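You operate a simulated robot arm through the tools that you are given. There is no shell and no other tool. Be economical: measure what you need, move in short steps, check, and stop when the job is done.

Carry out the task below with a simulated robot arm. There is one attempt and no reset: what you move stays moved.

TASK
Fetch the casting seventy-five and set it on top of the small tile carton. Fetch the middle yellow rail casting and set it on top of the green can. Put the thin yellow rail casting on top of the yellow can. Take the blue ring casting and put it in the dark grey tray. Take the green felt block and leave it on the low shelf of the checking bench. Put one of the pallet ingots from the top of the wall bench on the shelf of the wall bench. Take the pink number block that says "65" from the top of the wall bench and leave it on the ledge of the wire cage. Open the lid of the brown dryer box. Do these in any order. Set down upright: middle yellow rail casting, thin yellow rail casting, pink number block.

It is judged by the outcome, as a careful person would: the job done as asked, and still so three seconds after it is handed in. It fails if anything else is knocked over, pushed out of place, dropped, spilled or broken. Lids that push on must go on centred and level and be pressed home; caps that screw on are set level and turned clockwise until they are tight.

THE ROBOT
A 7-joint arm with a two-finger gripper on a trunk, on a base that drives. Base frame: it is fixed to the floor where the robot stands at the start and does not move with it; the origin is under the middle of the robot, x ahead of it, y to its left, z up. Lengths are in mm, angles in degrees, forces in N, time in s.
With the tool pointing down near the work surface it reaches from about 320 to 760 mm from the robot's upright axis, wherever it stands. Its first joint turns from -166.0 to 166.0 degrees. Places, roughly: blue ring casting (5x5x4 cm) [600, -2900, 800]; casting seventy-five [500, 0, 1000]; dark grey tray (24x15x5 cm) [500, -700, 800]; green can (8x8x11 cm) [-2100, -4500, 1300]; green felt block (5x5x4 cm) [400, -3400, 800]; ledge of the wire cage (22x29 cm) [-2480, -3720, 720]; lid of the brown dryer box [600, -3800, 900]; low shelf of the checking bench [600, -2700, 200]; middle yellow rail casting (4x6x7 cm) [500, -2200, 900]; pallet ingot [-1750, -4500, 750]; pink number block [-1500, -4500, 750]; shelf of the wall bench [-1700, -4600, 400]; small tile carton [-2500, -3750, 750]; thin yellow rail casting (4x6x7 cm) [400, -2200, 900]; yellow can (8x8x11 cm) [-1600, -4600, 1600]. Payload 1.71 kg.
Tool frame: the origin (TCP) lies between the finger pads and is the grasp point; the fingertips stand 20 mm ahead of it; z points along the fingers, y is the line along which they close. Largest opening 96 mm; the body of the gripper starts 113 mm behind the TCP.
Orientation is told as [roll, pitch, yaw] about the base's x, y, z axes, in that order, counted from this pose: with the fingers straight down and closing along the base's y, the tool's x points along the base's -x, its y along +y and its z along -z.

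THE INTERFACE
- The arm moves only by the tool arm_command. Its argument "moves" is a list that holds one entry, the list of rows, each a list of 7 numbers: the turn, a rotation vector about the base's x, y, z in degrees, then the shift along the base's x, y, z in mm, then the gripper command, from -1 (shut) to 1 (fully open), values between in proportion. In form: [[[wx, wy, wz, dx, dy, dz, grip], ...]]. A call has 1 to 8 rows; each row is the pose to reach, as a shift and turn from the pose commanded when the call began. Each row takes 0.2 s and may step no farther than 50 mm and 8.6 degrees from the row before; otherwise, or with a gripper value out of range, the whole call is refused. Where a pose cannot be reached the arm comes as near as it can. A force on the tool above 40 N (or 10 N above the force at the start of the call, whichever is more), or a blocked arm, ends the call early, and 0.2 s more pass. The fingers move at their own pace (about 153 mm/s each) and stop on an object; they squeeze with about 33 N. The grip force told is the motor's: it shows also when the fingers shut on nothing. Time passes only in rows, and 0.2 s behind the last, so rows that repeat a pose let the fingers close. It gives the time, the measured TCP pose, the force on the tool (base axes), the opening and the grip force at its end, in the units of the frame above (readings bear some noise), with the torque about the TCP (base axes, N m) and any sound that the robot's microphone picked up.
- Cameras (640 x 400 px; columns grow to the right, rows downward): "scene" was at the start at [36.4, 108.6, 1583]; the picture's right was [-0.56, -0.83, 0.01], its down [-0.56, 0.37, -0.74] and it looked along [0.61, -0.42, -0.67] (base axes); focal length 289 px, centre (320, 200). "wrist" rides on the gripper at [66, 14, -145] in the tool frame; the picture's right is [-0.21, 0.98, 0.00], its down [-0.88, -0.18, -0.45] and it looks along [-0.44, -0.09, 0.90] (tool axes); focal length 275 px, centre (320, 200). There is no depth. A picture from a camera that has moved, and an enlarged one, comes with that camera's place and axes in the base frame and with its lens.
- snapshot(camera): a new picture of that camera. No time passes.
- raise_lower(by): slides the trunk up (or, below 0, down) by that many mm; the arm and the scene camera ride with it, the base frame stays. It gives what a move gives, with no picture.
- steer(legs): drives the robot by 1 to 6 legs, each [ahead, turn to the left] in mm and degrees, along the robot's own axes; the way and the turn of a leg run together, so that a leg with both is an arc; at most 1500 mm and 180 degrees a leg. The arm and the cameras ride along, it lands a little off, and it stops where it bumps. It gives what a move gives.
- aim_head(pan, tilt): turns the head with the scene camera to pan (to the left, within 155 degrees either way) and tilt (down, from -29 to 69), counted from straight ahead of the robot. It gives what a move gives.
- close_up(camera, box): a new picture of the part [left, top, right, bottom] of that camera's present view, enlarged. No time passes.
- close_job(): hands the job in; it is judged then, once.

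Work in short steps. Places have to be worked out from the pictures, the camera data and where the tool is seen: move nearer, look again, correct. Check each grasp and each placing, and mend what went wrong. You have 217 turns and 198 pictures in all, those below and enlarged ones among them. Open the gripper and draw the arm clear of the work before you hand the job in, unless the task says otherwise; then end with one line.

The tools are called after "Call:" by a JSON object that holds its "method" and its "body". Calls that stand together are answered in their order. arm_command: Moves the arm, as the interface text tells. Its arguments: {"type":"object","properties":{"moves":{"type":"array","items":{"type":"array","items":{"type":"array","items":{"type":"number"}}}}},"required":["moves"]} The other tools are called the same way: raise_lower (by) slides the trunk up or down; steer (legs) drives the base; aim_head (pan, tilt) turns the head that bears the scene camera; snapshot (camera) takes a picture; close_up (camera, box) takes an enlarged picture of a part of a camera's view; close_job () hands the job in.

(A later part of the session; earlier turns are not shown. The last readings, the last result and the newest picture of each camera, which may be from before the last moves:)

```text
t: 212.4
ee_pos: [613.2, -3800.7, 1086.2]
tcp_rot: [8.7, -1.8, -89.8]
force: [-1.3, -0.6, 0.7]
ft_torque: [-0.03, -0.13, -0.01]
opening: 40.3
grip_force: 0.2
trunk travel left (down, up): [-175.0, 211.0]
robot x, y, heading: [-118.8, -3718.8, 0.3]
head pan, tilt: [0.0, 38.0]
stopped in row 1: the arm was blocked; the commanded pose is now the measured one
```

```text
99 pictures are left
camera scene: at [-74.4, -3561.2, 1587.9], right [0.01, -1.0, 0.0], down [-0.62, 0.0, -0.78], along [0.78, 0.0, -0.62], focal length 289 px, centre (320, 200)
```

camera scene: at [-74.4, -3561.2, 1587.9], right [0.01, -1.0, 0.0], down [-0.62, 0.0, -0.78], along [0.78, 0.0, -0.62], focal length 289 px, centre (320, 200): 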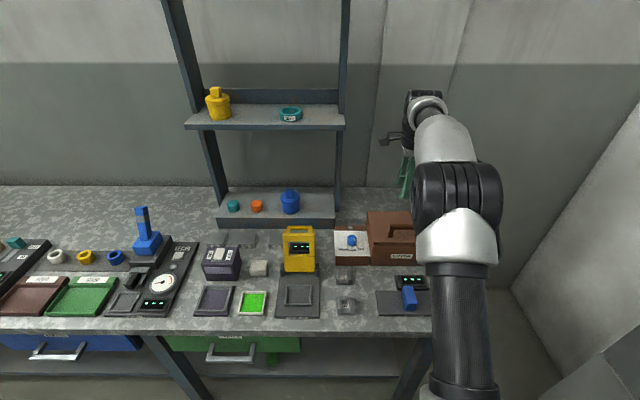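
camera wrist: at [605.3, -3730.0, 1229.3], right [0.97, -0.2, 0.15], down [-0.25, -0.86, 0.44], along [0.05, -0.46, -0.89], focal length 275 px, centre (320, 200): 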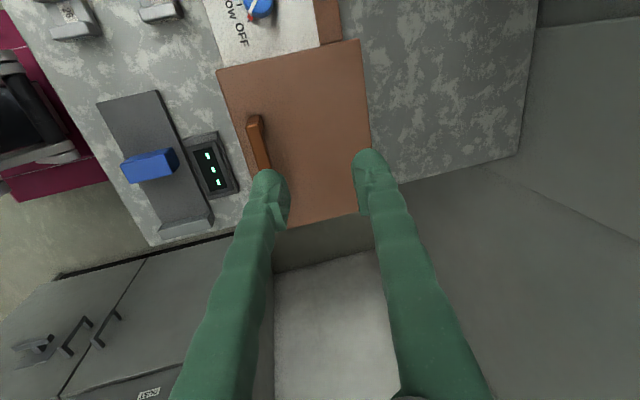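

The lid fell shut, so it must go past vertical. New plan: same caging, arc to ~48°, then use the base drive (+90 mm, symmetric on the arc) to carry it to ~87°, then finish with the arm. First return to the pre-cage pose.

Call:
{"method": "arm_command", "body": {"moves": [[[0, -8.4, 0, -20, -2, 8, -0.16], [0, -16.8, 0, -40, -4, 16, -0.16], [0, -25.2, 0, -60, -6, 20, -0.16], [0, -33.6, 0, -80, -8, 20, -0.16], [0, -42, 0, -100, -10, 20, -0.16], [0, -50.4, 0, -120, -12, 20, -0.16], [0, -58.8, 0, -140, -14, 20, -0.16], [0, -67.2, 0, -155, -16, 10, -0.16]]]}}

```text
t: 214.2
ee_pos: [462.2, -3814.6, 1088.0]
tcp_rot: [75.4, -0.8, -91.5]
force: [-0.5, -0.6, 0.2]
ft_torque: [-0.01, 0.02, 0.02]
opening: 40.0
grip_force: 0.1
trunk travel left (down, up): [-175.0, 211.0]
robot x, y, heading: [-120.7, -3718.4, 0.3]
head pan, tilt: [0.0, 38.0]
```

Now lower to z≈962 in front of the bar at x≈470, pitch to −80.

Call:
{"method": "arm_command", "body": {"moves": [[[0, -2, 0, 0, -3, -42, -0.16], [0, -4, 0, 3, -6, -84, -0.16], [0, -4.5, 0, 6, -8, -126, -0.16], [0, -4.5, 0, 6, -8, -126, -0.16]]]}}

Call:
{"method": "snapshot", "body": {"camera": "wrist"}}

```text
t: 215.2
ee_pos: [467.0, -3825.4, 963.6]
tcp_rot: [80.0, -0.7, -91.6]
force: [-0.2, 0.2, 0.2]
ft_torque: [0.0, -0.04, -0.02]
opening: 40.3
grip_force: 0.0
trunk travel left (down, up): [-175.0, 211.0]
robot x, y, heading: [-122.1, -3717.7, 0.4]
head pan, tilt: [0.0, 38.0]
```

```text
98 pictures are left
camera wrist: at [328.9, -3755.3, 1000.7], right [0.16, -0.2, 0.97], down [-0.49, -0.86, -0.09], along [0.85, -0.46, -0.24], focal length 275 px, centre (320, 200)
```

wrist: 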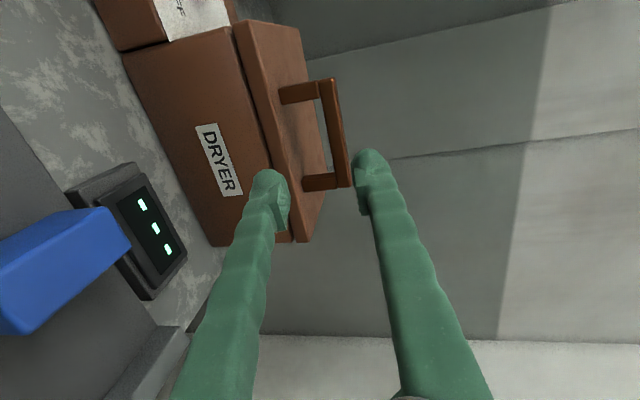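

Same alignment as before. Slide in and follow the arc to 48°.

Call:
{"method": "arm_command", "body": {"moves": [[[0, 0, 0, 38, 0, -2, -0.16], [0, 0, 0, 76, 1, -2, -0.16], [0, 0, 0, 113, 2, -2, -0.16], [0, 0, 0, 113, 2, -2, -0.16]]]}}

Call:
{"method": "arm_command", "body": {"moves": [[[0, 8, 0, 8, 0, 18, -0.16], [0, 16, 0, 19, 0, 34, -0.16], [0, 24, 0, 32, 0, 48, -0.16], [0, 32, 0, 46, 0, 60, -0.16], [0, 40, 0, 62, 0, 70, -0.16], [0, 48, 0, 80, 0, 77, -0.16], [0, 52, 0, 80, 0, 77, -0.16]]]}}

Call:
{"method": "snapshot", "body": {"camera": "wrist"}}

```text
t: 216.2
ee_pos: [580.5, -3821.5, 961.7]
tcp_rot: [80.1, -0.7, -91.6]
force: [1.0, 0.6, -0.3]
ft_torque: [-0.02, 0.03, 0.0]
opening: 40.5
grip_force: 0.0
trunk travel left (down, up): [-175.0, 211.0]
robot x, y, heading: [-119.7, -3718.1, 0.7]
head pan, tilt: [0.0, 38.0]
```

```text
t: 217.8
ee_pos: [661.7, -3822.9, 1038.7]
tcp_rot: [27.9, -1.7, -90.4]
force: [-0.1, 0.5, -0.9]
ft_torque: [-0.01, 0.03, -0.01]
opening: 40.6
grip_force: 0.1
trunk travel left (down, up): [-175.0, 211.0]
robot x, y, heading: [-119.0, -3716.4, 0.4]
head pan, tilt: [0.0, 38.0]
```

```text
97 pictures are left
camera wrist: at [605.8, -3751.4, 1171.7], right [0.86, -0.2, 0.46], down [-0.38, -0.86, 0.33], along [0.34, -0.46, -0.82], focal length 275 px, centre (320, 200)
```

wrist: 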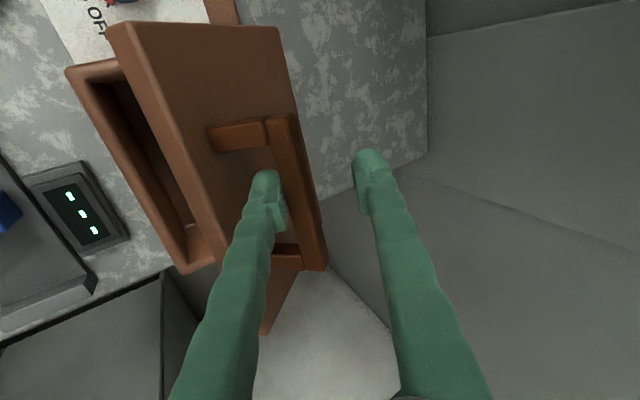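

Lid at ~42° and still caged. Drive forward 50 mm.

Call:
{"method": "steer", "body": {"legs": [[50, 0]]}}

Call:
{"method": "snapshot", "body": {"camera": "wrist"}}

```text
t: 218.7
ee_pos: [709.2, -3822.6, 1039.9]
tcp_rot: [28.2, -1.7, -90.4]
force: [0.0, 0.9, -0.3]
ft_torque: [-0.02, -0.05, -0.02]
opening: 40.5
grip_force: 0.2
trunk travel left (down, up): [-175.0, 211.0]
robot x, y, heading: [-72.4, -3715.0, 0.5]
head pan, tilt: [0.0, 38.0]
```

```text
96 pictures are left
camera wrist: at [653.9, -3752.0, 1172.4], right [0.86, -0.2, 0.47], down [-0.38, -0.86, 0.33], along [0.34, -0.46, -0.82], focal length 275 px, centre (320, 200)
```

wrist: 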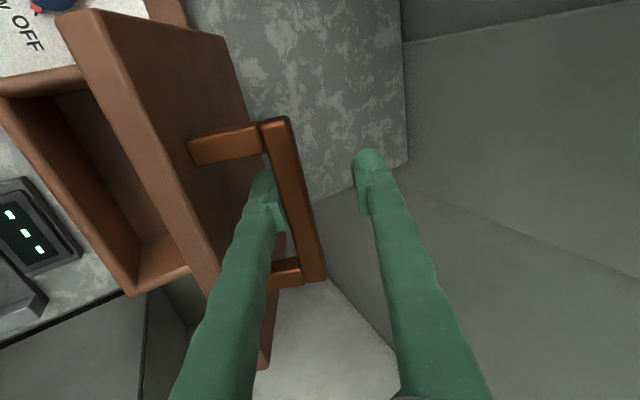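

Opening further (~62°). Drive another 45 mm.

Call:
{"method": "steer", "body": {"legs": [[45, 0]]}}

Call:
{"method": "snapshot", "body": {"camera": "wrist"}}

```text
t: 219.6
ee_pos: [751.2, -3822.4, 1044.3]
tcp_rot: [28.2, -1.7, -90.4]
force: [0.8, -0.3, -0.3]
ft_torque: [0.02, 0.02, -0.01]
opening: 40.4
grip_force: 0.1
trunk travel left (down, up): [-175.0, 211.0]
robot x, y, heading: [-26.0, -3721.0, 0.3]
head pan, tilt: [0.0, 38.0]
```

```text
95 pictures are left
camera wrist: at [695.3, -3752.1, 1175.1], right [0.86, -0.2, 0.47], down [-0.38, -0.86, 0.33], along [0.34, -0.46, -0.82], focal length 275 px, centre (320, 200)
```

wrist: 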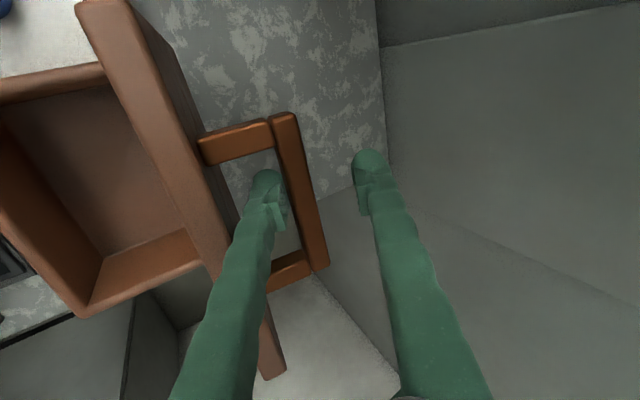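

Lid ~80°. Push on with the arm: +40 mm, slightly down, rotating.

Call:
{"method": "arm_command", "body": {"moves": [[[0, 6, 0, 15, 0, -2, -0.16], [0, 12, 0, 30, 0, -7, -0.16], [0, 16, 0, 42, 0, -14, -0.16], [0, 16, 0, 42, 0, -14, -0.16]]]}}

Call:
{"method": "snapshot", "body": {"camera": "wrist"}}

```text
t: 220.6
ee_pos: [775.2, -3823.5, 1044.5]
tcp_rot: [13.1, -1.7, -90.1]
force: [-0.6, -0.3, -0.4]
ft_torque: [-0.06, 0.02, 0.05]
opening: 40.2
grip_force: 0.0
out of reach, approached as far as the arm can: row 3, 4
trunk travel left (down, up): [-175.0, 211.0]
robot x, y, heading: [-23.0, -3718.4, 0.2]
head pan, tilt: [0.0, 38.0]
```

```text
94 pictures are left
camera wrist: at [756.6, -3753.8, 1185.9], right [0.95, -0.2, 0.23], down [-0.28, -0.86, 0.42], along [0.11, -0.46, -0.88], focal length 275 px, centre (320, 200)
```

wrist: 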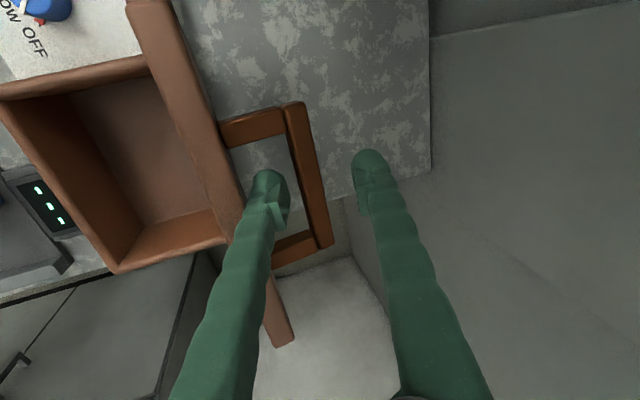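

About vertical now. Drive 40 mm further to push past.

Call:
{"method": "steer", "body": {"legs": [[40, 0]]}}

Call:
{"method": "snapshot", "body": {"camera": "wrist"}}

```text
t: 221.6
ee_pos: [780.8, -3824.9, 1077.5]
tcp_rot: [14.5, -1.7, -89.9]
force: [-0.6, 0.3, -0.6]
ft_torque: [-0.04, -0.17, 0.0]
opening: 40.3
grip_force: 0.1
trunk travel left (down, up): [-175.0, 211.0]
robot x, y, heading: [10.8, -3720.0, 0.3]
head pan, tilt: [0.0, 38.0]
stopped in leg 1: the force on the tool passed its limit at 49 N (the readings are from after the stop); the commanded pose is now the measured one
```

```text
93 pictures are left
camera wrist: at [757.9, -3754.5, 1219.2], right [0.95, -0.2, 0.25], down [-0.29, -0.87, 0.41], along [0.14, -0.46, -0.88], focal length 275 px, centre (320, 200)
```

wrist: 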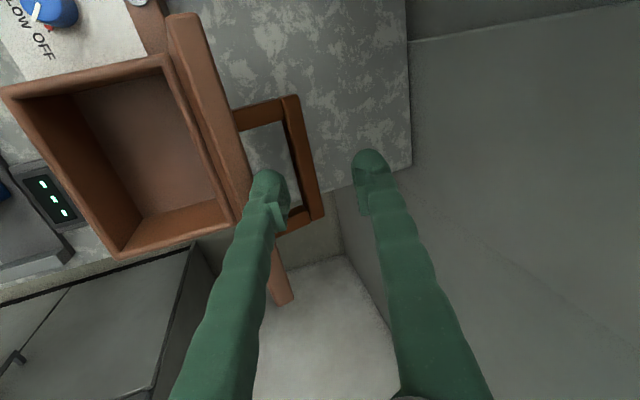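

The lid hit its stop at ≈103° and the fingers are already above the bar. Raise the arm clear and check that it stays.

Call:
{"method": "arm_command", "body": {"moves": [[[0, 0, 0, -5, 0, 30, -0.16], [0, 0, 0, -20, 0, 60, -0.16], [0, 0, 0, -60, 0, 80, -0.16], [0, 0, 0, -100, 0, 95, -0.16], [0, 0, 0, -145, 0, 100, -0.16], [0, 0, 0, -190, 0, 100, -0.16]]]}}

Call:
{"method": "snapshot", "body": {"camera": "wrist"}}

Call:
{"method": "snapshot", "body": {"camera": "scene"}}

```text
t: 221.9
ee_pos: [765.4, -3824.5, 1101.1]
tcp_rot: [15.1, -1.6, -89.9]
force: [-0.7, 0.4, -0.1]
ft_torque: [-0.03, -0.14, 0.01]
opening: 40.4
grip_force: 0.1
trunk travel left (down, up): [-175.0, 211.0]
robot x, y, heading: [8.0, -3717.8, 0.6]
head pan, tilt: [0.0, 38.0]
stopped in row 1: the arm was blocked; the commanded pose is now the measured one
```

```text
92 pictures are left
camera wrist: at [741.8, -3754.8, 1242.8], right [0.94, -0.2, 0.26], down [-0.29, -0.87, 0.4], along [0.15, -0.46, -0.88], focal length 275 px, centre (320, 200)
```

wrist: 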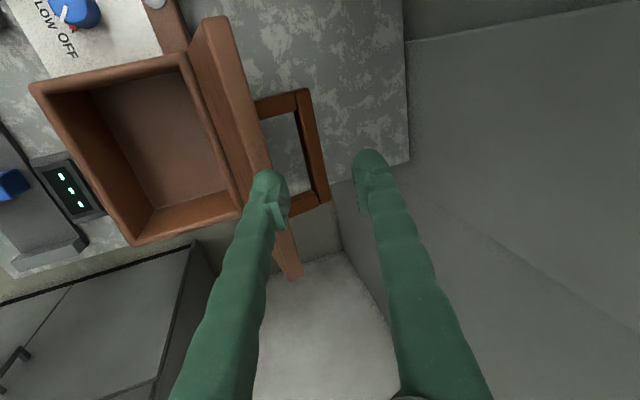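

```text
91 pictures are left
camera scene: at [56.7, -3560.0, 1587.7], right [0.01, -1.0, 0.0], down [-0.63, 0.0, -0.78], along [0.78, 0.0, -0.63], focal length 289 px, centre (320, 200)
```

scene: 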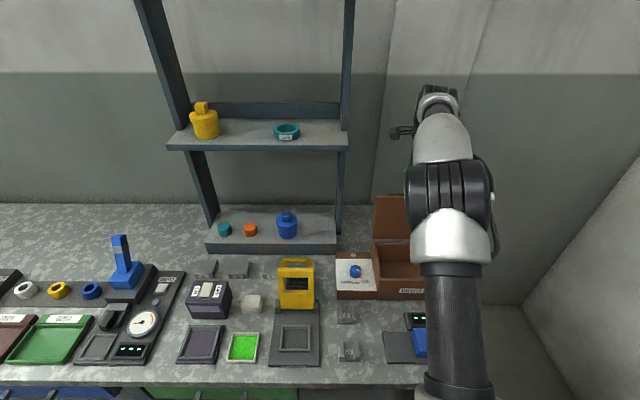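

Lid stands open past vertical. Raise the trunk for clearance, then back away.

Call:
{"method": "raise_lower", "body": {"by": 120}}

Call:
{"method": "steer", "body": {"legs": [[-400, 0]]}}

Call:
{"method": "snapshot", "body": {"camera": "scene"}}

```text
t: 222.7
ee_pos: [748.2, -3825.0, 1161.6]
tcp_rot: [16.0, -1.5, -89.9]
force: [-0.9, -0.1, -0.4]
ft_torque: [-0.03, -0.15, 0.0]
opening: 40.3
grip_force: 0.0
trunk travel left (down, up): [-223.0, 163.0]
robot x, y, heading: [11.7, -3718.2, 0.3]
head pan, tilt: [0.0, 38.0]
stopped: the arm was blocked; the commanded pose is now the measured one
```

```text
t: 225.3
ee_pos: [356.5, -3827.0, 1156.0]
tcp_rot: [15.6, -1.5, -89.9]
force: [0.1, 0.8, 1.3]
ft_torque: [0.0, -0.03, 0.01]
opening: 40.5
grip_force: 0.1
trunk travel left (down, up): [-223.0, 163.0]
robot x, y, heading: [-389.8, -3723.5, 0.2]
head pan, tilt: [0.0, 38.0]
```

```text
90 pictures are left
camera scene: at [-337.0, -3563.6, 1634.6], right [0.01, -1.0, 0.0], down [-0.63, 0.0, -0.78], along [0.78, 0.01, -0.63], focal length 289 px, centre (320, 200)
```

scene: 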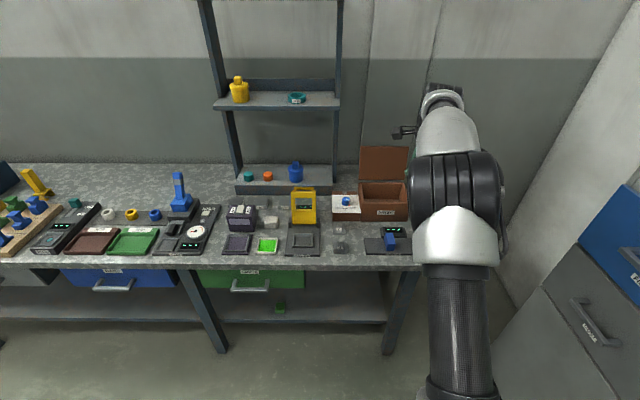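

The dryer lid stays open. Level the tool and retract.

Call:
{"method": "arm_command", "body": {"moves": [[[0, 2, 0, -42, 5, 0, 0.5], [0, 4, 0, -84, 10, 0, 0.8], [0, 6, 0, -126, 15, 0, 0.8], [0, 8, 0, -168, 20, 0, 0.8], [0, 10, 0, -210, 25, 0, 0.8], [0, 12, 0, -252, 30, 0, 0.8], [0, 14, 0, -294, 40, 0, 0.8], [0, 15.6, 0, -330, 50, 0, 0.8]]]}}

```text
t: 227.1
ee_pos: [7.4, -3778.3, 1166.3]
tcp_rot: [0.9, -1.4, -89.4]
force: [0.5, -0.8, -0.6]
ft_torque: [0.0, -0.03, -0.01]
opening: 86.4
grip_force: 0.1
trunk travel left (down, up): [-223.0, 163.0]
robot x, y, heading: [-387.1, -3721.2, 0.2]
head pan, tilt: [0.0, 38.0]
```

Drive to about [-100,-2870], facing the bench, for the blue ring.

Call:
{"method": "steer", "body": {"legs": [[0, 71.2], [898, 0], [0, -71.4]]}}

Call:
{"method": "aim_head", "body": {"pan": 0, "tilt": 38}}

Call:
{"method": "snapshot", "body": {"camera": "scene"}}

Call:
{"method": "snapshot", "body": {"camera": "wrist"}}

```text
t: 239.4
ee_pos: [296.4, -2933.4, 1166.4]
tcp_rot: [1.0, -1.4, -89.8]
force: [0.0, -0.6, 0.2]
ft_torque: [0.01, 0.03, -0.05]
opening: 86.6
grip_force: 0.1
trunk travel left (down, up): [-223.0, 163.0]
robot x, y, heading: [-100.6, -2869.1, -0.3]
head pan, tilt: [0.0, 38.0]
```

```text
t: 240.1
ee_pos: [282.2, -2933.0, 1170.2]
tcp_rot: [1.7, -1.3, -89.8]
force: [0.3, -0.7, -0.6]
ft_torque: [0.0, 0.04, 0.0]
opening: 86.5
grip_force: 0.0
trunk travel left (down, up): [-223.0, 163.0]
robot x, y, heading: [-102.0, -2873.3, -0.1]
head pan, tilt: [0.0, 38.0]
```

```text
89 pictures are left
camera scene: at [-43.7, -2714.4, 1634.4], right [0.0, -1.0, 0.0], down [-0.63, 0.0, -0.78], along [0.78, 0.0, -0.63], focal length 289 px, centre (320, 200)
```

scene: 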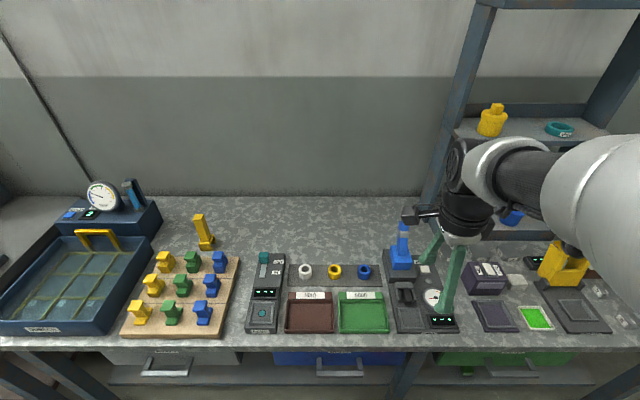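

```text
88 pictures are left
camera wrist: at [292.0, -2863.8, 1313.9], right [0.98, -0.2, 0.03], down [-0.19, -0.87, 0.46], along [-0.06, -0.46, -0.89], focal length 275 px, centre (320, 200)
```

wrist: 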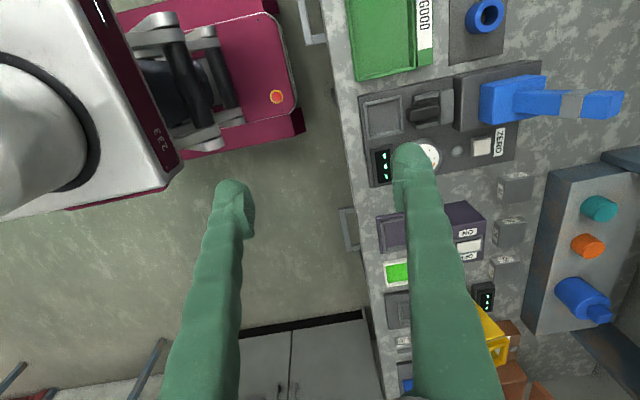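

Blue ring at ≈[568,-2863], top ~845. Move over it (shifting y first, away from the lever), levelling the tool.

Call:
{"method": "arm_command", "body": {"moves": [[[0.6, 0.8, 0, 20, 40, 0, 0.8], [1.3, 1.7, 0, 55, 70, -15, 0.8], [1.3, 1.7, 0, 95, 70, -40, 0.8], [1.3, 1.7, 0, 135, 70, -65, 0.8], [1.3, 1.7, 0, 175, 70, -90, 0.8], [1.3, 1.7, 0, 215, 70, -115, 0.8], [1.3, 1.7, 0, 255, 70, -145, 0.8], [1.3, 1.7, 0, 284, 70, -180, 0.8]]]}}

Call:
{"method": "snapshot", "body": {"camera": "wrist"}}

```text
t: 241.8
ee_pos: [562.6, -2862.7, 992.1]
tcp_rot: [0.1, -0.1, -89.7]
force: [0.2, 0.1, 0.5]
ft_torque: [0.01, 0.05, 0.03]
opening: 86.2
grip_force: 0.1
trunk travel left (down, up): [-223.0, 163.0]
robot x, y, heading: [-102.5, -2871.6, -0.0]
head pan, tilt: [0.0, 38.0]
```

```text
87 pictures are left
camera wrist: at [576.1, -2796.1, 1136.2], right [0.98, -0.2, 0.0], down [-0.18, -0.88, 0.44], along [-0.09, -0.44, -0.9], focal length 275 px, centre (320, 200)
```

wrist: 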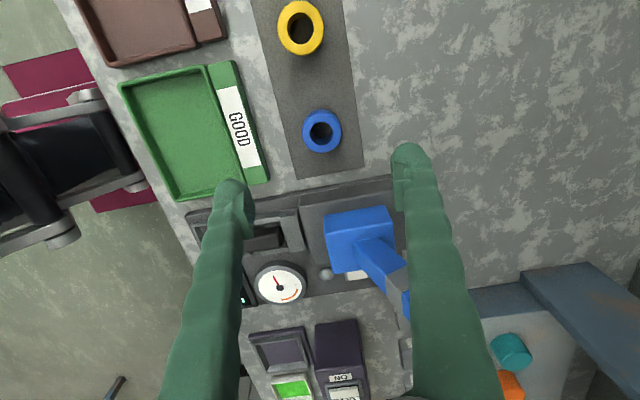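

Ring centre [563,-2862], top z≈832. Narrow the opening to ~66 mm and descend to z≈845 first.

Call:
{"method": "arm_command", "body": {"moves": [[[0, 0, 0, 0, 0, -45, 0.38], [0, 0, 0, 0, 0, -90, 0.38], [0, 0, 0, 0, 0, -130, 0.38], [0, 0, 0, 0, 0, -147, 0.38], [0, 0, 0, 0, 0, -147, 0.38]]]}}

Call:
{"method": "snapshot", "body": {"camera": "wrist"}}

```text
t: 243.1
ee_pos: [563.2, -2863.7, 845.0]
tcp_rot: [0.2, -0.1, -89.8]
force: [0.5, 0.2, 1.1]
ft_torque: [-0.01, 0.04, -0.01]
opening: 66.2
grip_force: 0.1
trunk travel left (down, up): [-223.0, 163.0]
robot x, y, heading: [-104.1, -2867.1, 0.2]
head pan, tilt: [0.0, 38.0]
```

```text
86 pictures are left
camera wrist: at [575.1, -2796.8, 989.3], right [0.98, -0.2, 0.0], down [-0.18, -0.88, 0.44], along [-0.09, -0.44, -0.9], focal length 275 px, centre (320, 200)
```

wrist: 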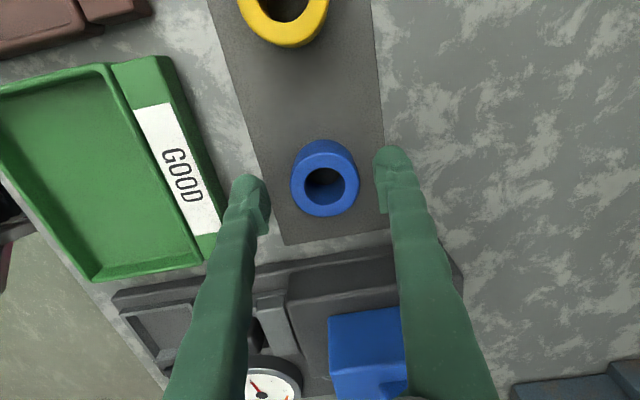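

Well aligned. Lower to 828, close, lift.

Call:
{"method": "arm_command", "body": {"moves": [[[0, 0, 0, 0, 0, -17, 0.38], [0, 0, 0, 0, 0, -17, -1], [0, 0, 0, 0, 0, -17, -1], [0, 0, 0, 0, 0, -17, -1], [0, 0, 0, 0, 0, 25, -1], [0, 0, 0, 0, 0, 70, -1], [0, 0, 0, 0, 0, 115, -1]]]}}

Call:
{"method": "snapshot", "body": {"camera": "wrist"}}

```text
t: 244.7
ee_pos: [561.2, -2862.5, 960.1]
tcp_rot: [0.1, 0.0, -89.8]
force: [-0.2, 0.4, 0.1]
ft_torque: [-0.01, 0.0, 0.02]
opening: 43.2
grip_force: 33.1
trunk travel left (down, up): [-223.0, 163.0]
robot x, y, heading: [-100.5, -2871.8, 0.1]
head pan, tilt: [0.0, 38.0]
```

```text
85 pictures are left
camera wrist: at [575.1, -2795.8, 1104.8], right [0.98, -0.2, 0.0], down [-0.18, -0.88, 0.45], along [-0.09, -0.44, -0.9], focal length 275 px, centre (320, 200)
```

wrist: 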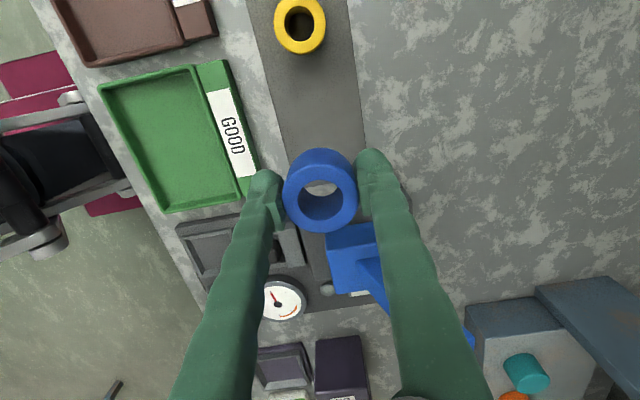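

Ring held. Retract, and take a close-up of the rail board.

Call:
{"method": "arm_command", "body": {"moves": [[[0, 0, 0, 0, 5, 40, -1], [0, 0, 0, -30, 5, 75, -1], [0, 0, 0, -65, 5, 105, -1], [0, 0, 0, -100, 5, 135, -1], [0, 0, 0, -140, 5, 160, -1], [0, 0, 0, -180, 5, 180, -1], [0, 0, 0, -220, 5, 195, -1], [0, 0, 0, -260, 5, 205, -1]]]}}

Call:
{"method": "close_up", "body": {"camera": "scene", "box": [110, 200, 260, 345]}}

```text
t: 246.4
ee_pos: [301.4, -2859.0, 1166.9]
tcp_rot: [0.3, -0.1, -89.8]
force: [0.0, -0.9, -0.8]
ft_torque: [-0.01, -0.1, 0.0]
opening: 42.9
grip_force: 32.7
trunk travel left (down, up): [-223.0, 163.0]
robot x, y, heading: [-99.9, -2870.0, 0.0]
head pan, tilt: [0.0, 38.0]
```

```text
2.76 times, centred on (185, 272) of scene
camera zoom: at [-49.8, -2714.3, 1634.7], right [0.0, -1.0, 0.0], down [-0.63, 0.0, -0.78], along [0.78, 0.0, -0.63], focal length 797 px, centre (692, 0)
```

zoom: 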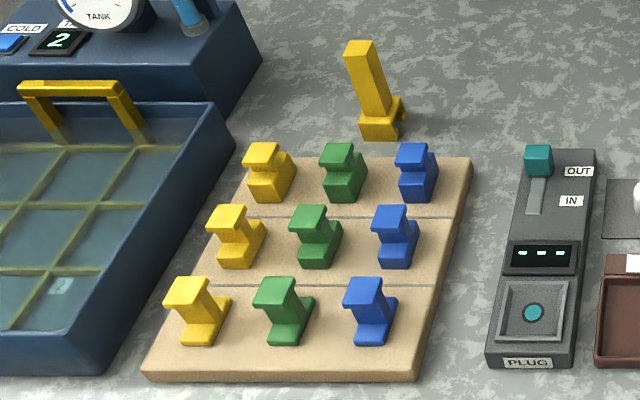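

Front row is thin, second row is middle. Now drive to the dark grey tray near [500,-700].

Call:
{"method": "steer", "body": {"legs": [[0, 90], [1085, 0], [1085, 0], [0, -90]]}}

Call:
{"method": "snapshot", "body": {"camera": "scene"}}

Call:
{"method": "snapshot", "body": {"camera": "wrist"}}

```text
t: 267.0
ee_pos: [273.4, -689.8, 1165.6]
tcp_rot: [0.2, 0.0, -88.6]
force: [0.0, 0.1, 0.8]
ft_torque: [0.02, -0.02, -0.02]
opening: 42.9
grip_force: 33.3
trunk travel left (down, up): [-223.0, 163.0]
robot x, y, heading: [-131.1, -706.1, 1.1]
head pan, tilt: [0.0, 38.0]
```

```text
83 pictures are left
camera scene: at [-79.0, -549.3, 1634.6], right [0.02, -1.0, 0.0], down [-0.63, -0.01, -0.78], along [0.78, 0.02, -0.63], focal length 289 px, centre (320, 200)
```

scene: 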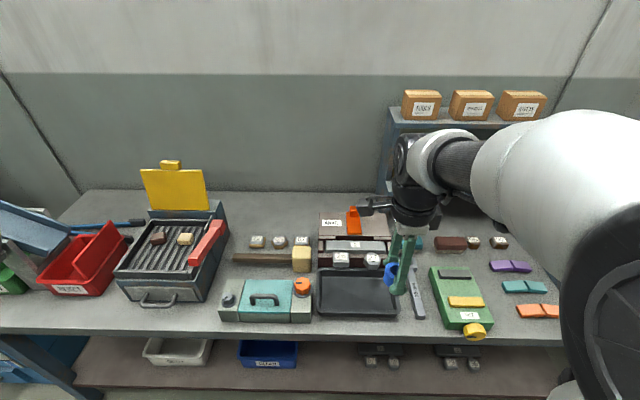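

```text
82 pictures are left
camera wrist: at [286.2, -623.7, 1310.1], right [0.98, -0.18, 0.0], down [-0.16, -0.88, 0.44], along [-0.08, -0.44, -0.9], focal length 275 px, centre (320, 200)
```

wrist: 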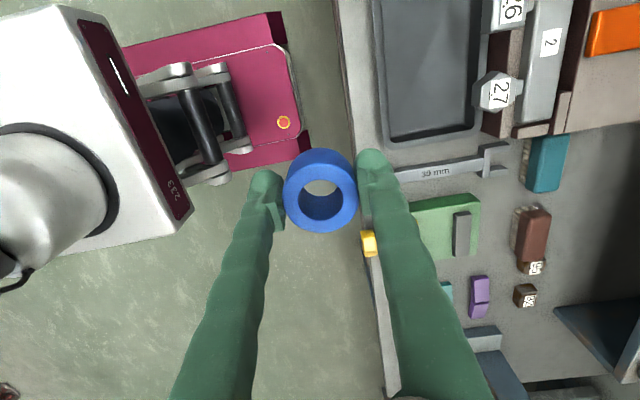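

Tray centre ≈[452,-655], z≈815. Move the ring over it at z≈905.

Call:
{"method": "arm_command", "body": {"moves": [[[0, 0, 0, 35, 8, -10, -1], [0, 0, 0, 70, 16, -35, -1], [0, 0, 0, 105, 24, -65, -1], [0, 0, 0, 140, 32, -95, -1], [0, 0, 0, 179, 35, -120, -1], [0, 0, 0, 179, 35, -165, -1], [0, 0, 0, 179, 35, -210, -1], [0, 0, 0, 179, 35, -255, -1]]]}}

Call:
{"method": "snapshot", "body": {"camera": "wrist"}}

```text
t: 268.8
ee_pos: [436.3, -656.0, 914.4]
tcp_rot: [1.0, -0.2, -88.6]
force: [0.4, -0.4, -0.6]
ft_torque: [-0.03, 0.03, -0.02]
opening: 43.4
grip_force: 32.9
trunk travel left (down, up): [-223.0, 163.0]
robot x, y, heading: [-131.3, -704.1, 1.1]
head pan, tilt: [0.0, 38.0]
```

```text
81 pictures are left
camera wrist: at [445.9, -588.9, 1059.7], right [0.98, -0.18, 0.02], down [-0.17, -0.88, 0.44], along [-0.06, -0.44, -0.9], focal length 275 px, centre (320, 200)
```

wrist: 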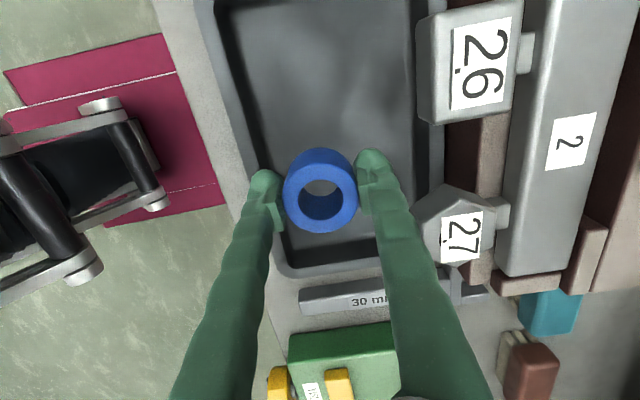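

Ring is over the tray. Shift 12 mm in x and lower to z≈845.

Call:
{"method": "arm_command", "body": {"moves": [[[0, 0, 0, 6, 5, -30, -1], [0, 0, 0, 12, 8, -60, -1], [0, 0, 0, 12, 8, -70, -1], [0, 0, 0, 12, 8, -70, -1]]]}}

Call:
{"method": "arm_command", "body": {"moves": [[[0, 0, 0, 0, 0, -4, -1], [0, 0, 0, 0, 0, -8, -1], [0, 0, 0, 0, 0, -8, -1]]]}}

Call:
{"method": "snapshot", "body": {"camera": "wrist"}}

```text
t: 269.8
ee_pos: [447.6, -649.0, 845.9]
tcp_rot: [1.0, 0.0, -88.6]
force: [1.0, -0.6, -0.7]
ft_torque: [-0.01, 0.0, 0.02]
opening: 43.3
grip_force: 33.3
trunk travel left (down, up): [-223.0, 163.0]
robot x, y, heading: [-132.4, -705.3, 0.9]
head pan, tilt: [0.0, 38.0]
```

```text
t: 270.6
ee_pos: [447.3, -648.3, 838.5]
tcp_rot: [1.1, -0.1, -88.5]
force: [0.6, -0.2, -0.9]
ft_torque: [0.01, -0.03, -0.02]
opening: 43.2
grip_force: 33.2
trunk travel left (down, up): [-223.0, 163.0]
robot x, y, heading: [-130.2, -706.3, 1.3]
head pan, tilt: [0.0, 38.0]
```

```text
80 pictures are left
camera wrist: at [457.0, -581.2, 983.2], right [0.98, -0.18, 0.02], down [-0.17, -0.88, 0.44], along [-0.06, -0.44, -0.9], focal length 275 px, centre (320, 200)
```

wrist: 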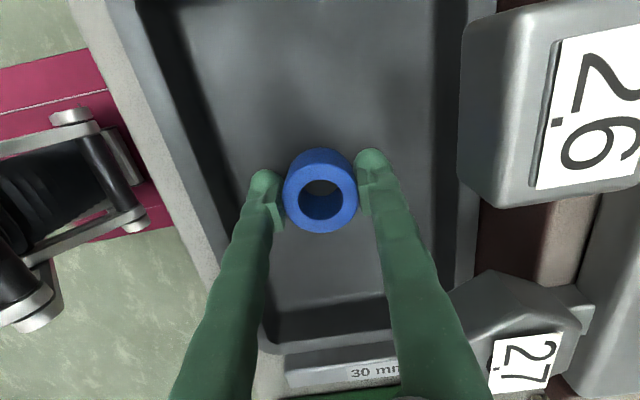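

Continue lowering gently.

Call:
{"method": "arm_command", "body": {"moves": [[[0, 0, 0, 0, 0, -3, -1], [0, 0, 0, 0, 0, -6, -1], [0, 0, 0, 0, 0, -6, -1]]]}}

Call:
{"method": "arm_command", "body": {"moves": [[[0, 0, 0, 0, 0, -3, -1], [0, 0, 0, 0, 0, -5, -1], [0, 0, 0, 0, 0, -5, -1]]]}}

```text
t: 271.4
ee_pos: [447.2, -647.1, 832.4]
tcp_rot: [1.1, -0.1, -88.5]
force: [-1.0, 0.9, -0.6]
ft_torque: [-0.02, -0.02, -0.02]
opening: 42.9
grip_force: 33.2
trunk travel left (down, up): [-223.0, 163.0]
robot x, y, heading: [-127.2, -706.5, 1.2]
head pan, tilt: [0.0, 38.0]
```

```text
t: 272.2
ee_pos: [446.2, -646.5, 829.5]
tcp_rot: [1.2, 0.0, -88.5]
force: [-1.3, 0.2, 19.8]
ft_torque: [-0.06, 0.43, -0.02]
opening: 43.3
grip_force: 32.5
trunk travel left (down, up): [-223.0, 163.0]
robot x, y, heading: [-128.6, -707.3, 1.1]
head pan, tilt: [0.0, 38.0]
```

Contact at ≈829. Release and lift out.

Call:
{"method": "arm_command", "body": {"moves": [[[0, 0, 0, 0, 0, 1, -0.5], [0, 0, 0, 0, 0, 1, 0.3], [0, 0, 0, 0, 0, 1, 0.3], [0, 0, 0, 0, 0, 45, 0.3], [0, 0, 0, 0, 0, 90, 0.3], [0, 0, 0, 0, 0, 135, 0.3], [0, 0, 0, 0, 0, 180, 0.3]]]}}

Call:
{"method": "snapshot", "body": {"camera": "wrist"}}

```text
t: 273.8
ee_pos: [446.8, -646.4, 1007.0]
tcp_rot: [1.0, 0.0, -88.5]
force: [-0.6, -1.3, 0.4]
ft_torque: [0.03, 0.0, 0.0]
opening: 62.5
grip_force: 0.1
trunk travel left (down, up): [-223.0, 163.0]
robot x, y, heading: [-128.1, -707.4, 1.2]
head pan, tilt: [0.0, 38.0]
```

```text
79 pictures are left
camera wrist: at [456.6, -581.0, 1152.6], right [0.98, -0.18, 0.02], down [-0.17, -0.88, 0.44], along [-0.06, -0.44, -0.9], focal length 275 px, centre (320, 200)
```

wrist: 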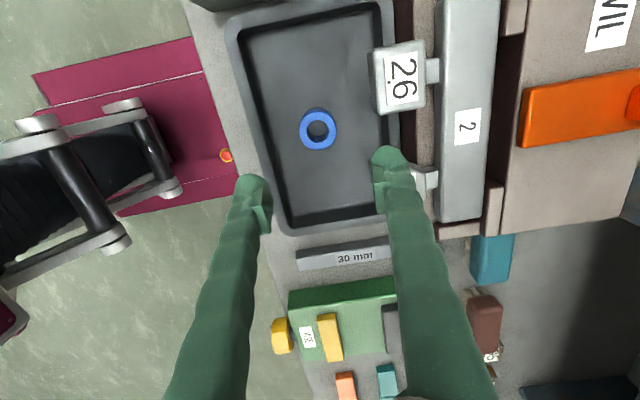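

Blue ring is in the tray. Retract, rotating the tool back toward yaw 0.

Call:
{"method": "arm_command", "body": {"moves": [[[0, 0, 8, -10, 0, 35, 0.5], [0, 0, 16, -30, 0, 70, 0.8], [0, 0, 24, -55, 0, 100, 0.8], [0, 0, 32, -80, 0, 130, 0.8], [0, 0, 40, -105, 0, 150, 0.8], [0, 0, 48, -130, 0, 160, 0.8], [0, 0, 56, -155, 0, 160, 0.8], [0, 0, 64, -170, 0, 160, 0.8]]]}}

Call:
{"method": "arm_command", "body": {"moves": [[[0, 0, 8.2, 0, 0, 0, 0.8], [0, 0, 16.4, 0, -10, 0, 0.8], [0, 0, 24.5, 0, -20, 0, 0.8]]]}}

Call:
{"method": "steer", "body": {"legs": [[-80, 0], [0, -91], [1490, 0], [0, 90]]}}

Call:
{"method": "aim_head", "body": {"pan": 10, "tilt": 40}}

Call:
{"method": "snapshot", "body": {"camera": "scene"}}

```text
t: 275.6
ee_pos: [277.7, -647.5, 1167.3]
tcp_rot: [1.0, 0.0, -24.5]
force: [0.7, -0.5, -0.1]
ft_torque: [0.04, -0.04, 0.04]
opening: 86.6
grip_force: 0.1
trunk travel left (down, up): [-223.0, 163.0]
robot x, y, heading: [-129.5, -705.2, 1.3]
head pan, tilt: [0.0, 38.0]
```

```text
t: 276.4
ee_pos: [276.8, -668.4, 1167.0]
tcp_rot: [1.1, 0.0, 0.1]
force: [0.1, 0.3, 0.6]
ft_torque: [0.0, 0.01, 0.0]
opening: 86.4
grip_force: 0.0
trunk travel left (down, up): [-223.0, 163.0]
robot x, y, heading: [-129.2, -704.8, 1.2]
head pan, tilt: [0.0, 38.0]
```

```text
t: 294.1
ee_pos: [215.9, -2157.3, 1165.6]
tcp_rot: [1.2, 0.0, -1.1]
force: [-0.1, -0.7, 0.0]
ft_torque: [0.0, 0.0, -0.02]
opening: 86.7
grip_force: 0.0
trunk travel left (down, up): [-223.0, 163.0]
robot x, y, heading: [-192.5, -2190.9, 0.3]
head pan, tilt: [0.0, 38.0]
```

```text
t: 294.8
ee_pos: [198.2, -2158.3, 1173.4]
tcp_rot: [1.2, -0.9, -1.2]
force: [-0.6, -0.4, 1.1]
ft_torque: [-0.02, -0.11, -0.02]
opening: 86.4
grip_force: 0.1
trunk travel left (down, up): [-223.0, 163.0]
robot x, y, heading: [-190.8, -2190.4, -0.1]
head pan, tilt: [10.0, 40.0]
```

```text
78 pictures are left
camera scene: at [-143.0, -2022.4, 1631.7], right [0.18, -0.98, 0.0], down [-0.64, -0.11, -0.76], along [0.74, 0.13, -0.65], focal length 289 px, centre (320, 200)
```

scene: 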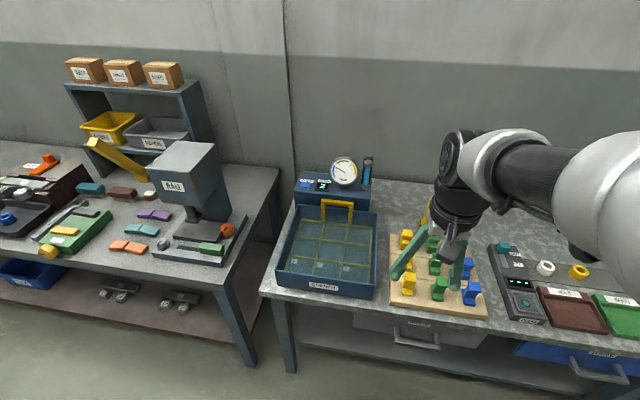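

Zoom in on the yellow rail castings.

Call:
{"method": "close_up", "body": {"camera": "scene", "box": [380, 210, 500, 320]}}

Call:
{"method": "close_up", "body": {"camera": "wrist", "box": [160, 20, 480, 260]}}

```text
3.64 times, centred on (440, 265) of scene
camera zoom: at [-143.0, -2022.4, 1631.7], right [0.18, -0.98, 0.0], down [-0.64, -0.11, -0.76], along [0.74, 0.13, -0.65], focal length 1051 px, centre (-116, -36)
```

zoom: 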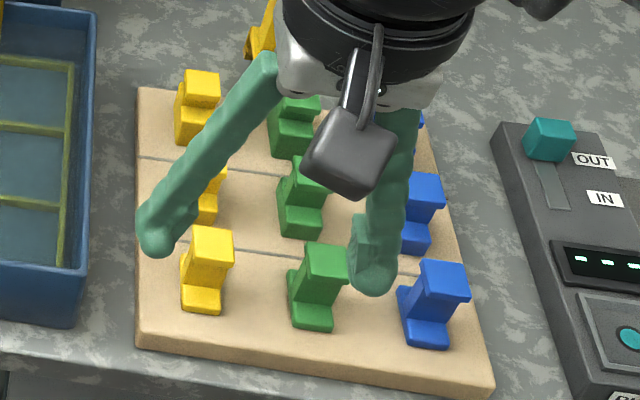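

```text
1.67 times, centred on (320, 140) of wrist
camera zoom: at [129.5, -2145.2, 1317.6], right [0.23, 0.97, 0.02], down [0.86, -0.21, 0.46], along [0.45, -0.08, -0.89], focal length 459 px, centre (320, 300)
```

zoom: 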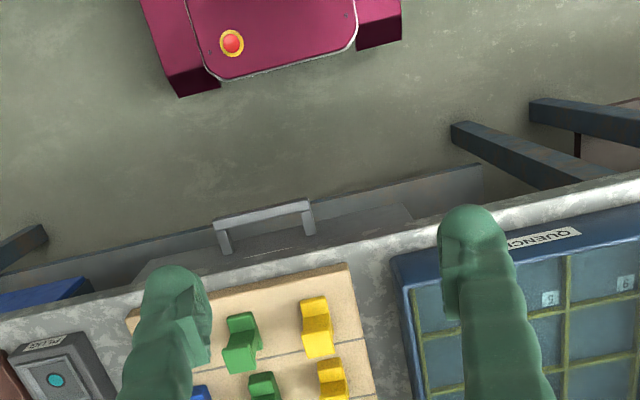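

Rails are extruded along y (flat end faces ~40 mm apart), so I grip along y. Because the yellow can's top is ~1670 high, I will hold the rails with the tool tilted ~60° forward. Tilt and move in front of the thin yellow (≈[400,-2198]).

Call:
{"method": "arm_command", "body": {"moves": [[[0, -7.4, 0, 14, -5, -26, 0.4], [0, -14.8, 0, 28, -10, -52, 0.4], [0, -22.2, 0, 42, -15, -78, 0.4], [0, -29.6, 0, 56, -20, -104, 0.4], [0, -37, 0, 70, -25, -130, 0.4], [0, -44.4, 0, 84, -30, -156, 0.4], [0, -51.8, 0, 98, -35, -182, 0.4], [0, -59.2, 0, 110, -40, -208, 0.4]]]}}

Call:
{"method": "snapshot", "body": {"camera": "wrist"}}

Call:
{"method": "close_up", "body": {"camera": "scene", "box": [360, 200, 500, 320]}}

```text
t: 296.6
ee_pos: [345.2, -2199.0, 961.8]
tcp_rot: [3.1, -60.6, -2.3]
force: [0.7, -0.4, 0.4]
ft_torque: [0.04, 0.04, 0.04]
opening: 67.2
grip_force: 0.1
out of reach, approached as far as the arm can: row 6, 7, 8
trunk travel left (down, up): [-223.0, 163.0]
robot x, y, heading: [-190.2, -2191.7, -0.1]
head pan, tilt: [10.0, 40.0]
```

```text
75 pictures are left
camera wrist: at [187.1, -2186.5, 975.4], right [0.09, 0.97, 0.21], down [0.05, -0.21, 0.98], along [0.99, -0.08, -0.06], focal length 275 px, centre (320, 200)
```

wrist: 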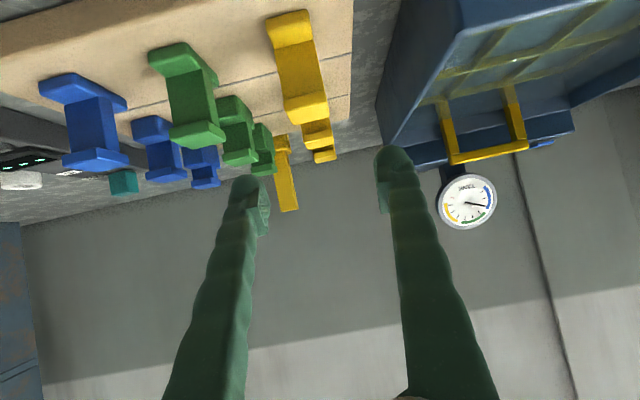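

```text
3.33 times, centred on (430, 260) of scene
camera zoom: at [-138.6, -2022.7, 1631.5], right [0.18, -0.98, 0.0], down [-0.65, -0.11, -0.75], along [0.74, 0.13, -0.66], focal length 963 px, centre (-47, 0)
```

zoom: 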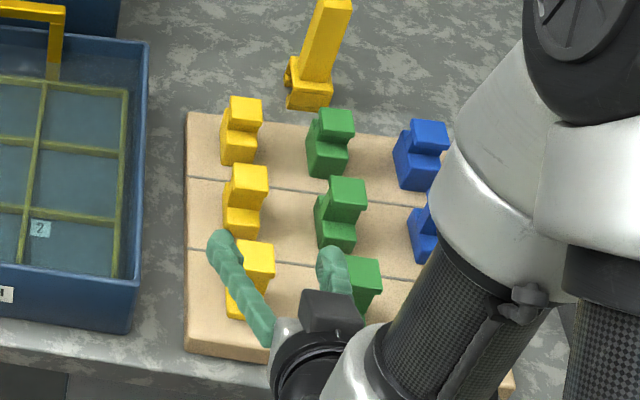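

Thin yellow measured: centre ≈[400,-2199], z 830–900. Fingers straddle it; move diagonally in to z≈867.

Call:
{"method": "arm_command", "body": {"moves": [[[0, 0, 0, 20, 0, -32, 0.4], [0, 0, 0, 40, 0, -64, 0.4], [0, 0, 0, 55, 0, -94, 0.4], [0, 0, 0, 55, 0, -94, 0.4]]]}}

Call:
{"method": "snapshot", "body": {"camera": "wrist"}}

Call:
{"method": "close_up", "body": {"camera": "scene", "box": [360, 200, 500, 320]}}

```text
t: 297.6
ee_pos: [395.1, -2199.1, 868.5]
tcp_rot: [3.2, -60.0, -2.5]
force: [0.2, 0.2, 0.0]
ft_torque: [0.0, 0.01, 0.02]
opening: 67.1
grip_force: 0.1
trunk travel left (down, up): [-223.0, 163.0]
robot x, y, heading: [-189.9, -2193.5, 0.3]
head pan, tilt: [10.0, 40.0]
```

```text
73 pictures are left
camera wrist: at [236.0, -2186.5, 882.1], right [0.1, 0.97, 0.21], down [0.05, -0.21, 0.98], along [0.99, -0.08, -0.07], focal length 275 px, centre (320, 200)
```

wrist: 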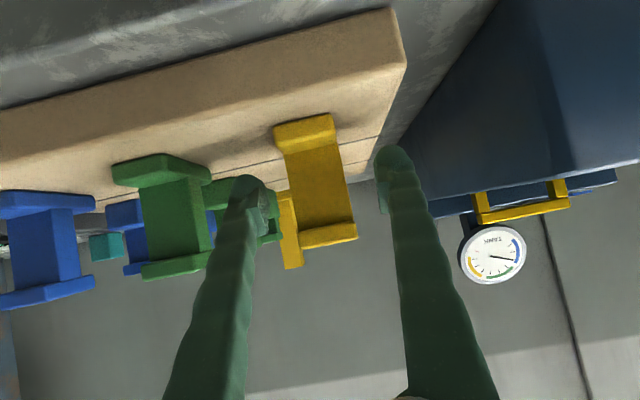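

```text
3.33 times, centred on (430, 260) of scene
camera zoom: at [-140.5, -2022.3, 1631.7], right [0.18, -0.98, 0.0], down [-0.65, -0.11, -0.76], along [0.74, 0.13, -0.65], focal length 963 px, centre (-47, 0)
```

zoom: 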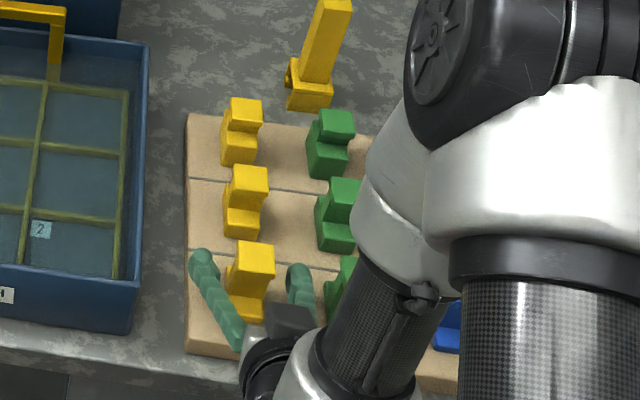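

Rail is centred between the fingers. Close and lift slightly.

Call:
{"method": "arm_command", "body": {"moves": [[[0, 0, 0, 3, 0, 0, -1], [0, 0, 0, 3, 0, 0, -1], [0, 0, 0, 3, 0, 0, -1], [0, 0, 0, 3, 0, 25, -1], [0, 0, 0, 3, 0, 60, -1], [0, 0, 0, 3, 0, 100, -1], [0, 0, 0, 3, 0, 100, -1]]]}}

Call:
{"method": "snapshot", "body": {"camera": "wrist"}}

Call:
{"method": "close_up", "body": {"camera": "scene", "box": [360, 200, 500, 320]}}

```text
t: 299.2
ee_pos: [398.9, -2199.8, 965.8]
tcp_rot: [3.3, -59.9, -2.5]
force: [0.2, -0.4, -1.3]
ft_torque: [-0.01, -0.01, -0.02]
opening: 29.4
grip_force: 32.9
trunk travel left (down, up): [-223.0, 163.0]
robot x, y, heading: [-193.5, -2195.3, -0.2]
head pan, tilt: [10.0, 40.0]
```

```text
71 pictures are left
camera wrist: at [240.2, -2186.4, 981.7], right [0.1, 0.97, 0.21], down [0.05, -0.21, 0.98], along [0.99, -0.08, -0.07], focal length 275 px, centre (320, 200)
```

wrist: 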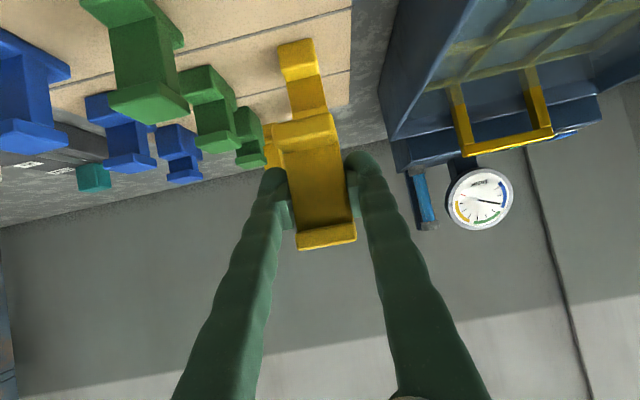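

```text
3.33 times, centred on (430, 260) of scene
camera zoom: at [-139.7, -2022.3, 1631.5], right [0.18, -0.98, 0.0], down [-0.65, -0.11, -0.75], along [0.74, 0.13, -0.66], focal length 963 px, centre (-47, 0)
```

zoom: 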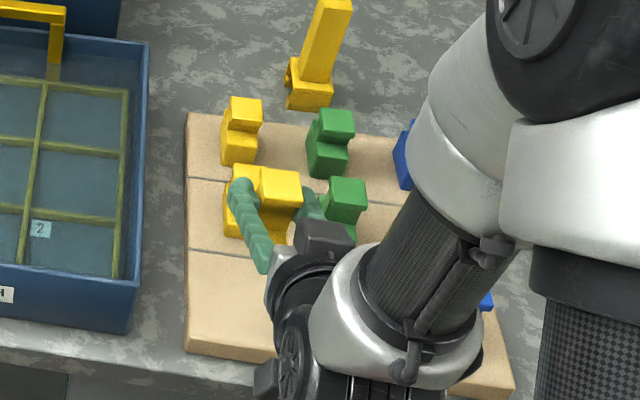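

Thin rail gripped (29 mm) and upright. Raise it to ~1170 and back away, then drive to about [-1560,-3600] facing the wall bench.

Call:
{"method": "arm_command", "body": {"moves": [[[0, 0, 0, -5, 0, 45, -1], [0, 0, 0, -10, 0, 90, -1], [0, 0, 0, -15, 0, 135, -1], [0, 0, 0, -20, 0, 180, -1], [0, 0, 0, -20, 0, 210, -1]]]}}

Call:
{"method": "steer", "body": {"legs": [[-200, 0], [0, -129.3], [930, 0], [930, 0], [0, 39.5]]}}

Call:
{"method": "aim_head", "body": {"pan": 0, "tilt": 10}}

Call:
{"method": "snapshot", "body": {"camera": "scene"}}

```text
t: 300.4
ee_pos: [377.5, -2197.5, 1177.3]
tcp_rot: [3.2, -60.0, -2.4]
force: [-0.8, -0.3, -0.4]
ft_torque: [0.01, -0.01, 0.01]
opening: 29.3
grip_force: 33.1
trunk travel left (down, up): [-223.0, 163.0]
robot x, y, heading: [-192.8, -2197.2, 0.0]
head pan, tilt: [10.0, 40.0]
```

```text
t: 320.2
ee_pos: [-1564.6, -4210.0, 1176.8]
tcp_rot: [3.1, -60.0, -92.1]
force: [-0.1, -0.4, -0.9]
ft_torque: [0.0, 0.02, 0.01]
opening: 29.2
grip_force: 33.1
trunk travel left (down, up): [-223.0, 163.0]
robot x, y, heading: [-1564.8, -3642.6, -89.5]
head pan, tilt: [10.0, 40.0]
```

```text
t: 321.2
ee_pos: [-1564.0, -4193.5, 1184.4]
tcp_rot: [3.3, -60.9, -92.2]
force: [0.0, -0.7, -1.2]
ft_torque: [0.0, 0.0, 0.02]
opening: 29.3
grip_force: 33.7
trunk travel left (down, up): [-223.0, 163.0]
robot x, y, heading: [-1565.0, -3640.9, -89.4]
head pan, tilt: [0.0, 10.0]
```

```text
69 pictures are left
camera scene: at [-1407.4, -3701.0, 1679.0], right [-1.0, -0.01, 0.0], down [0.0, 0.19, -0.98], along [0.01, -0.98, -0.19], focal length 289 px, centre (320, 200)
```

scene: 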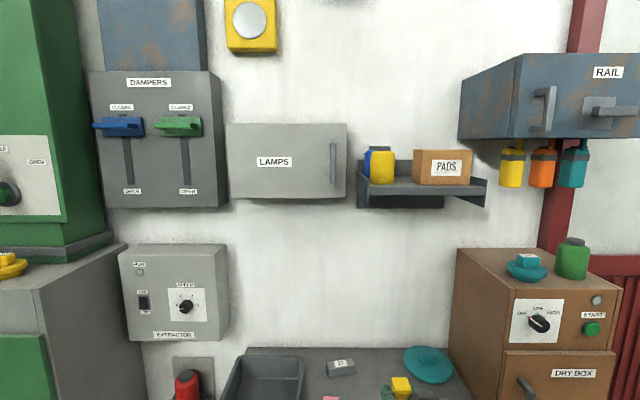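

Zoom on the yellow can and the green can.

Call:
{"method": "close_up", "body": {"camera": "scene", "box": [340, 130, 500, 220]}}

Call:
{"method": "close_up", "body": {"camera": "scene", "box": [450, 220, 640, 340]}}

```text
4.00 times, centred on (420, 175) of scene
camera zoom: at [-1407.4, -3701.0, 1679.0], right [-1.0, -0.01, 0.0], down [0.0, 0.19, -0.98], along [0.01, -0.98, -0.19], focal length 1156 px, centre (-80, 300)
```

zoom: 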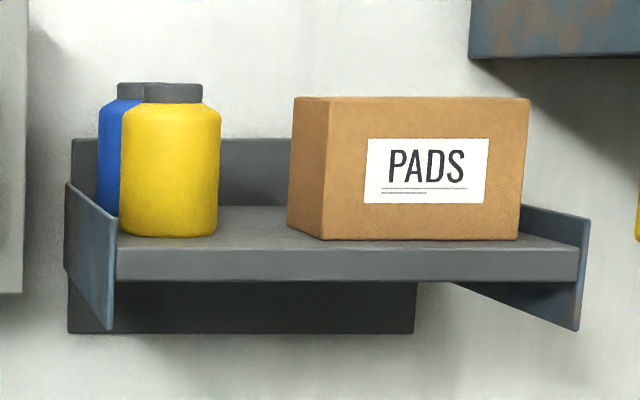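

```text
3.33 times, centred on (545, 280) of scene
camera zoom: at [-1407.4, -3701.0, 1679.0], right [-1.0, -0.01, 0.0], down [0.0, 0.19, -0.98], along [0.01, -0.98, -0.19], focal length 963 px, centre (-430, -67)
```

zoom: 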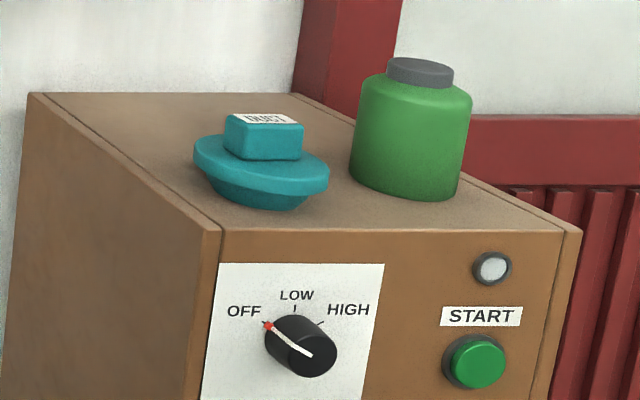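

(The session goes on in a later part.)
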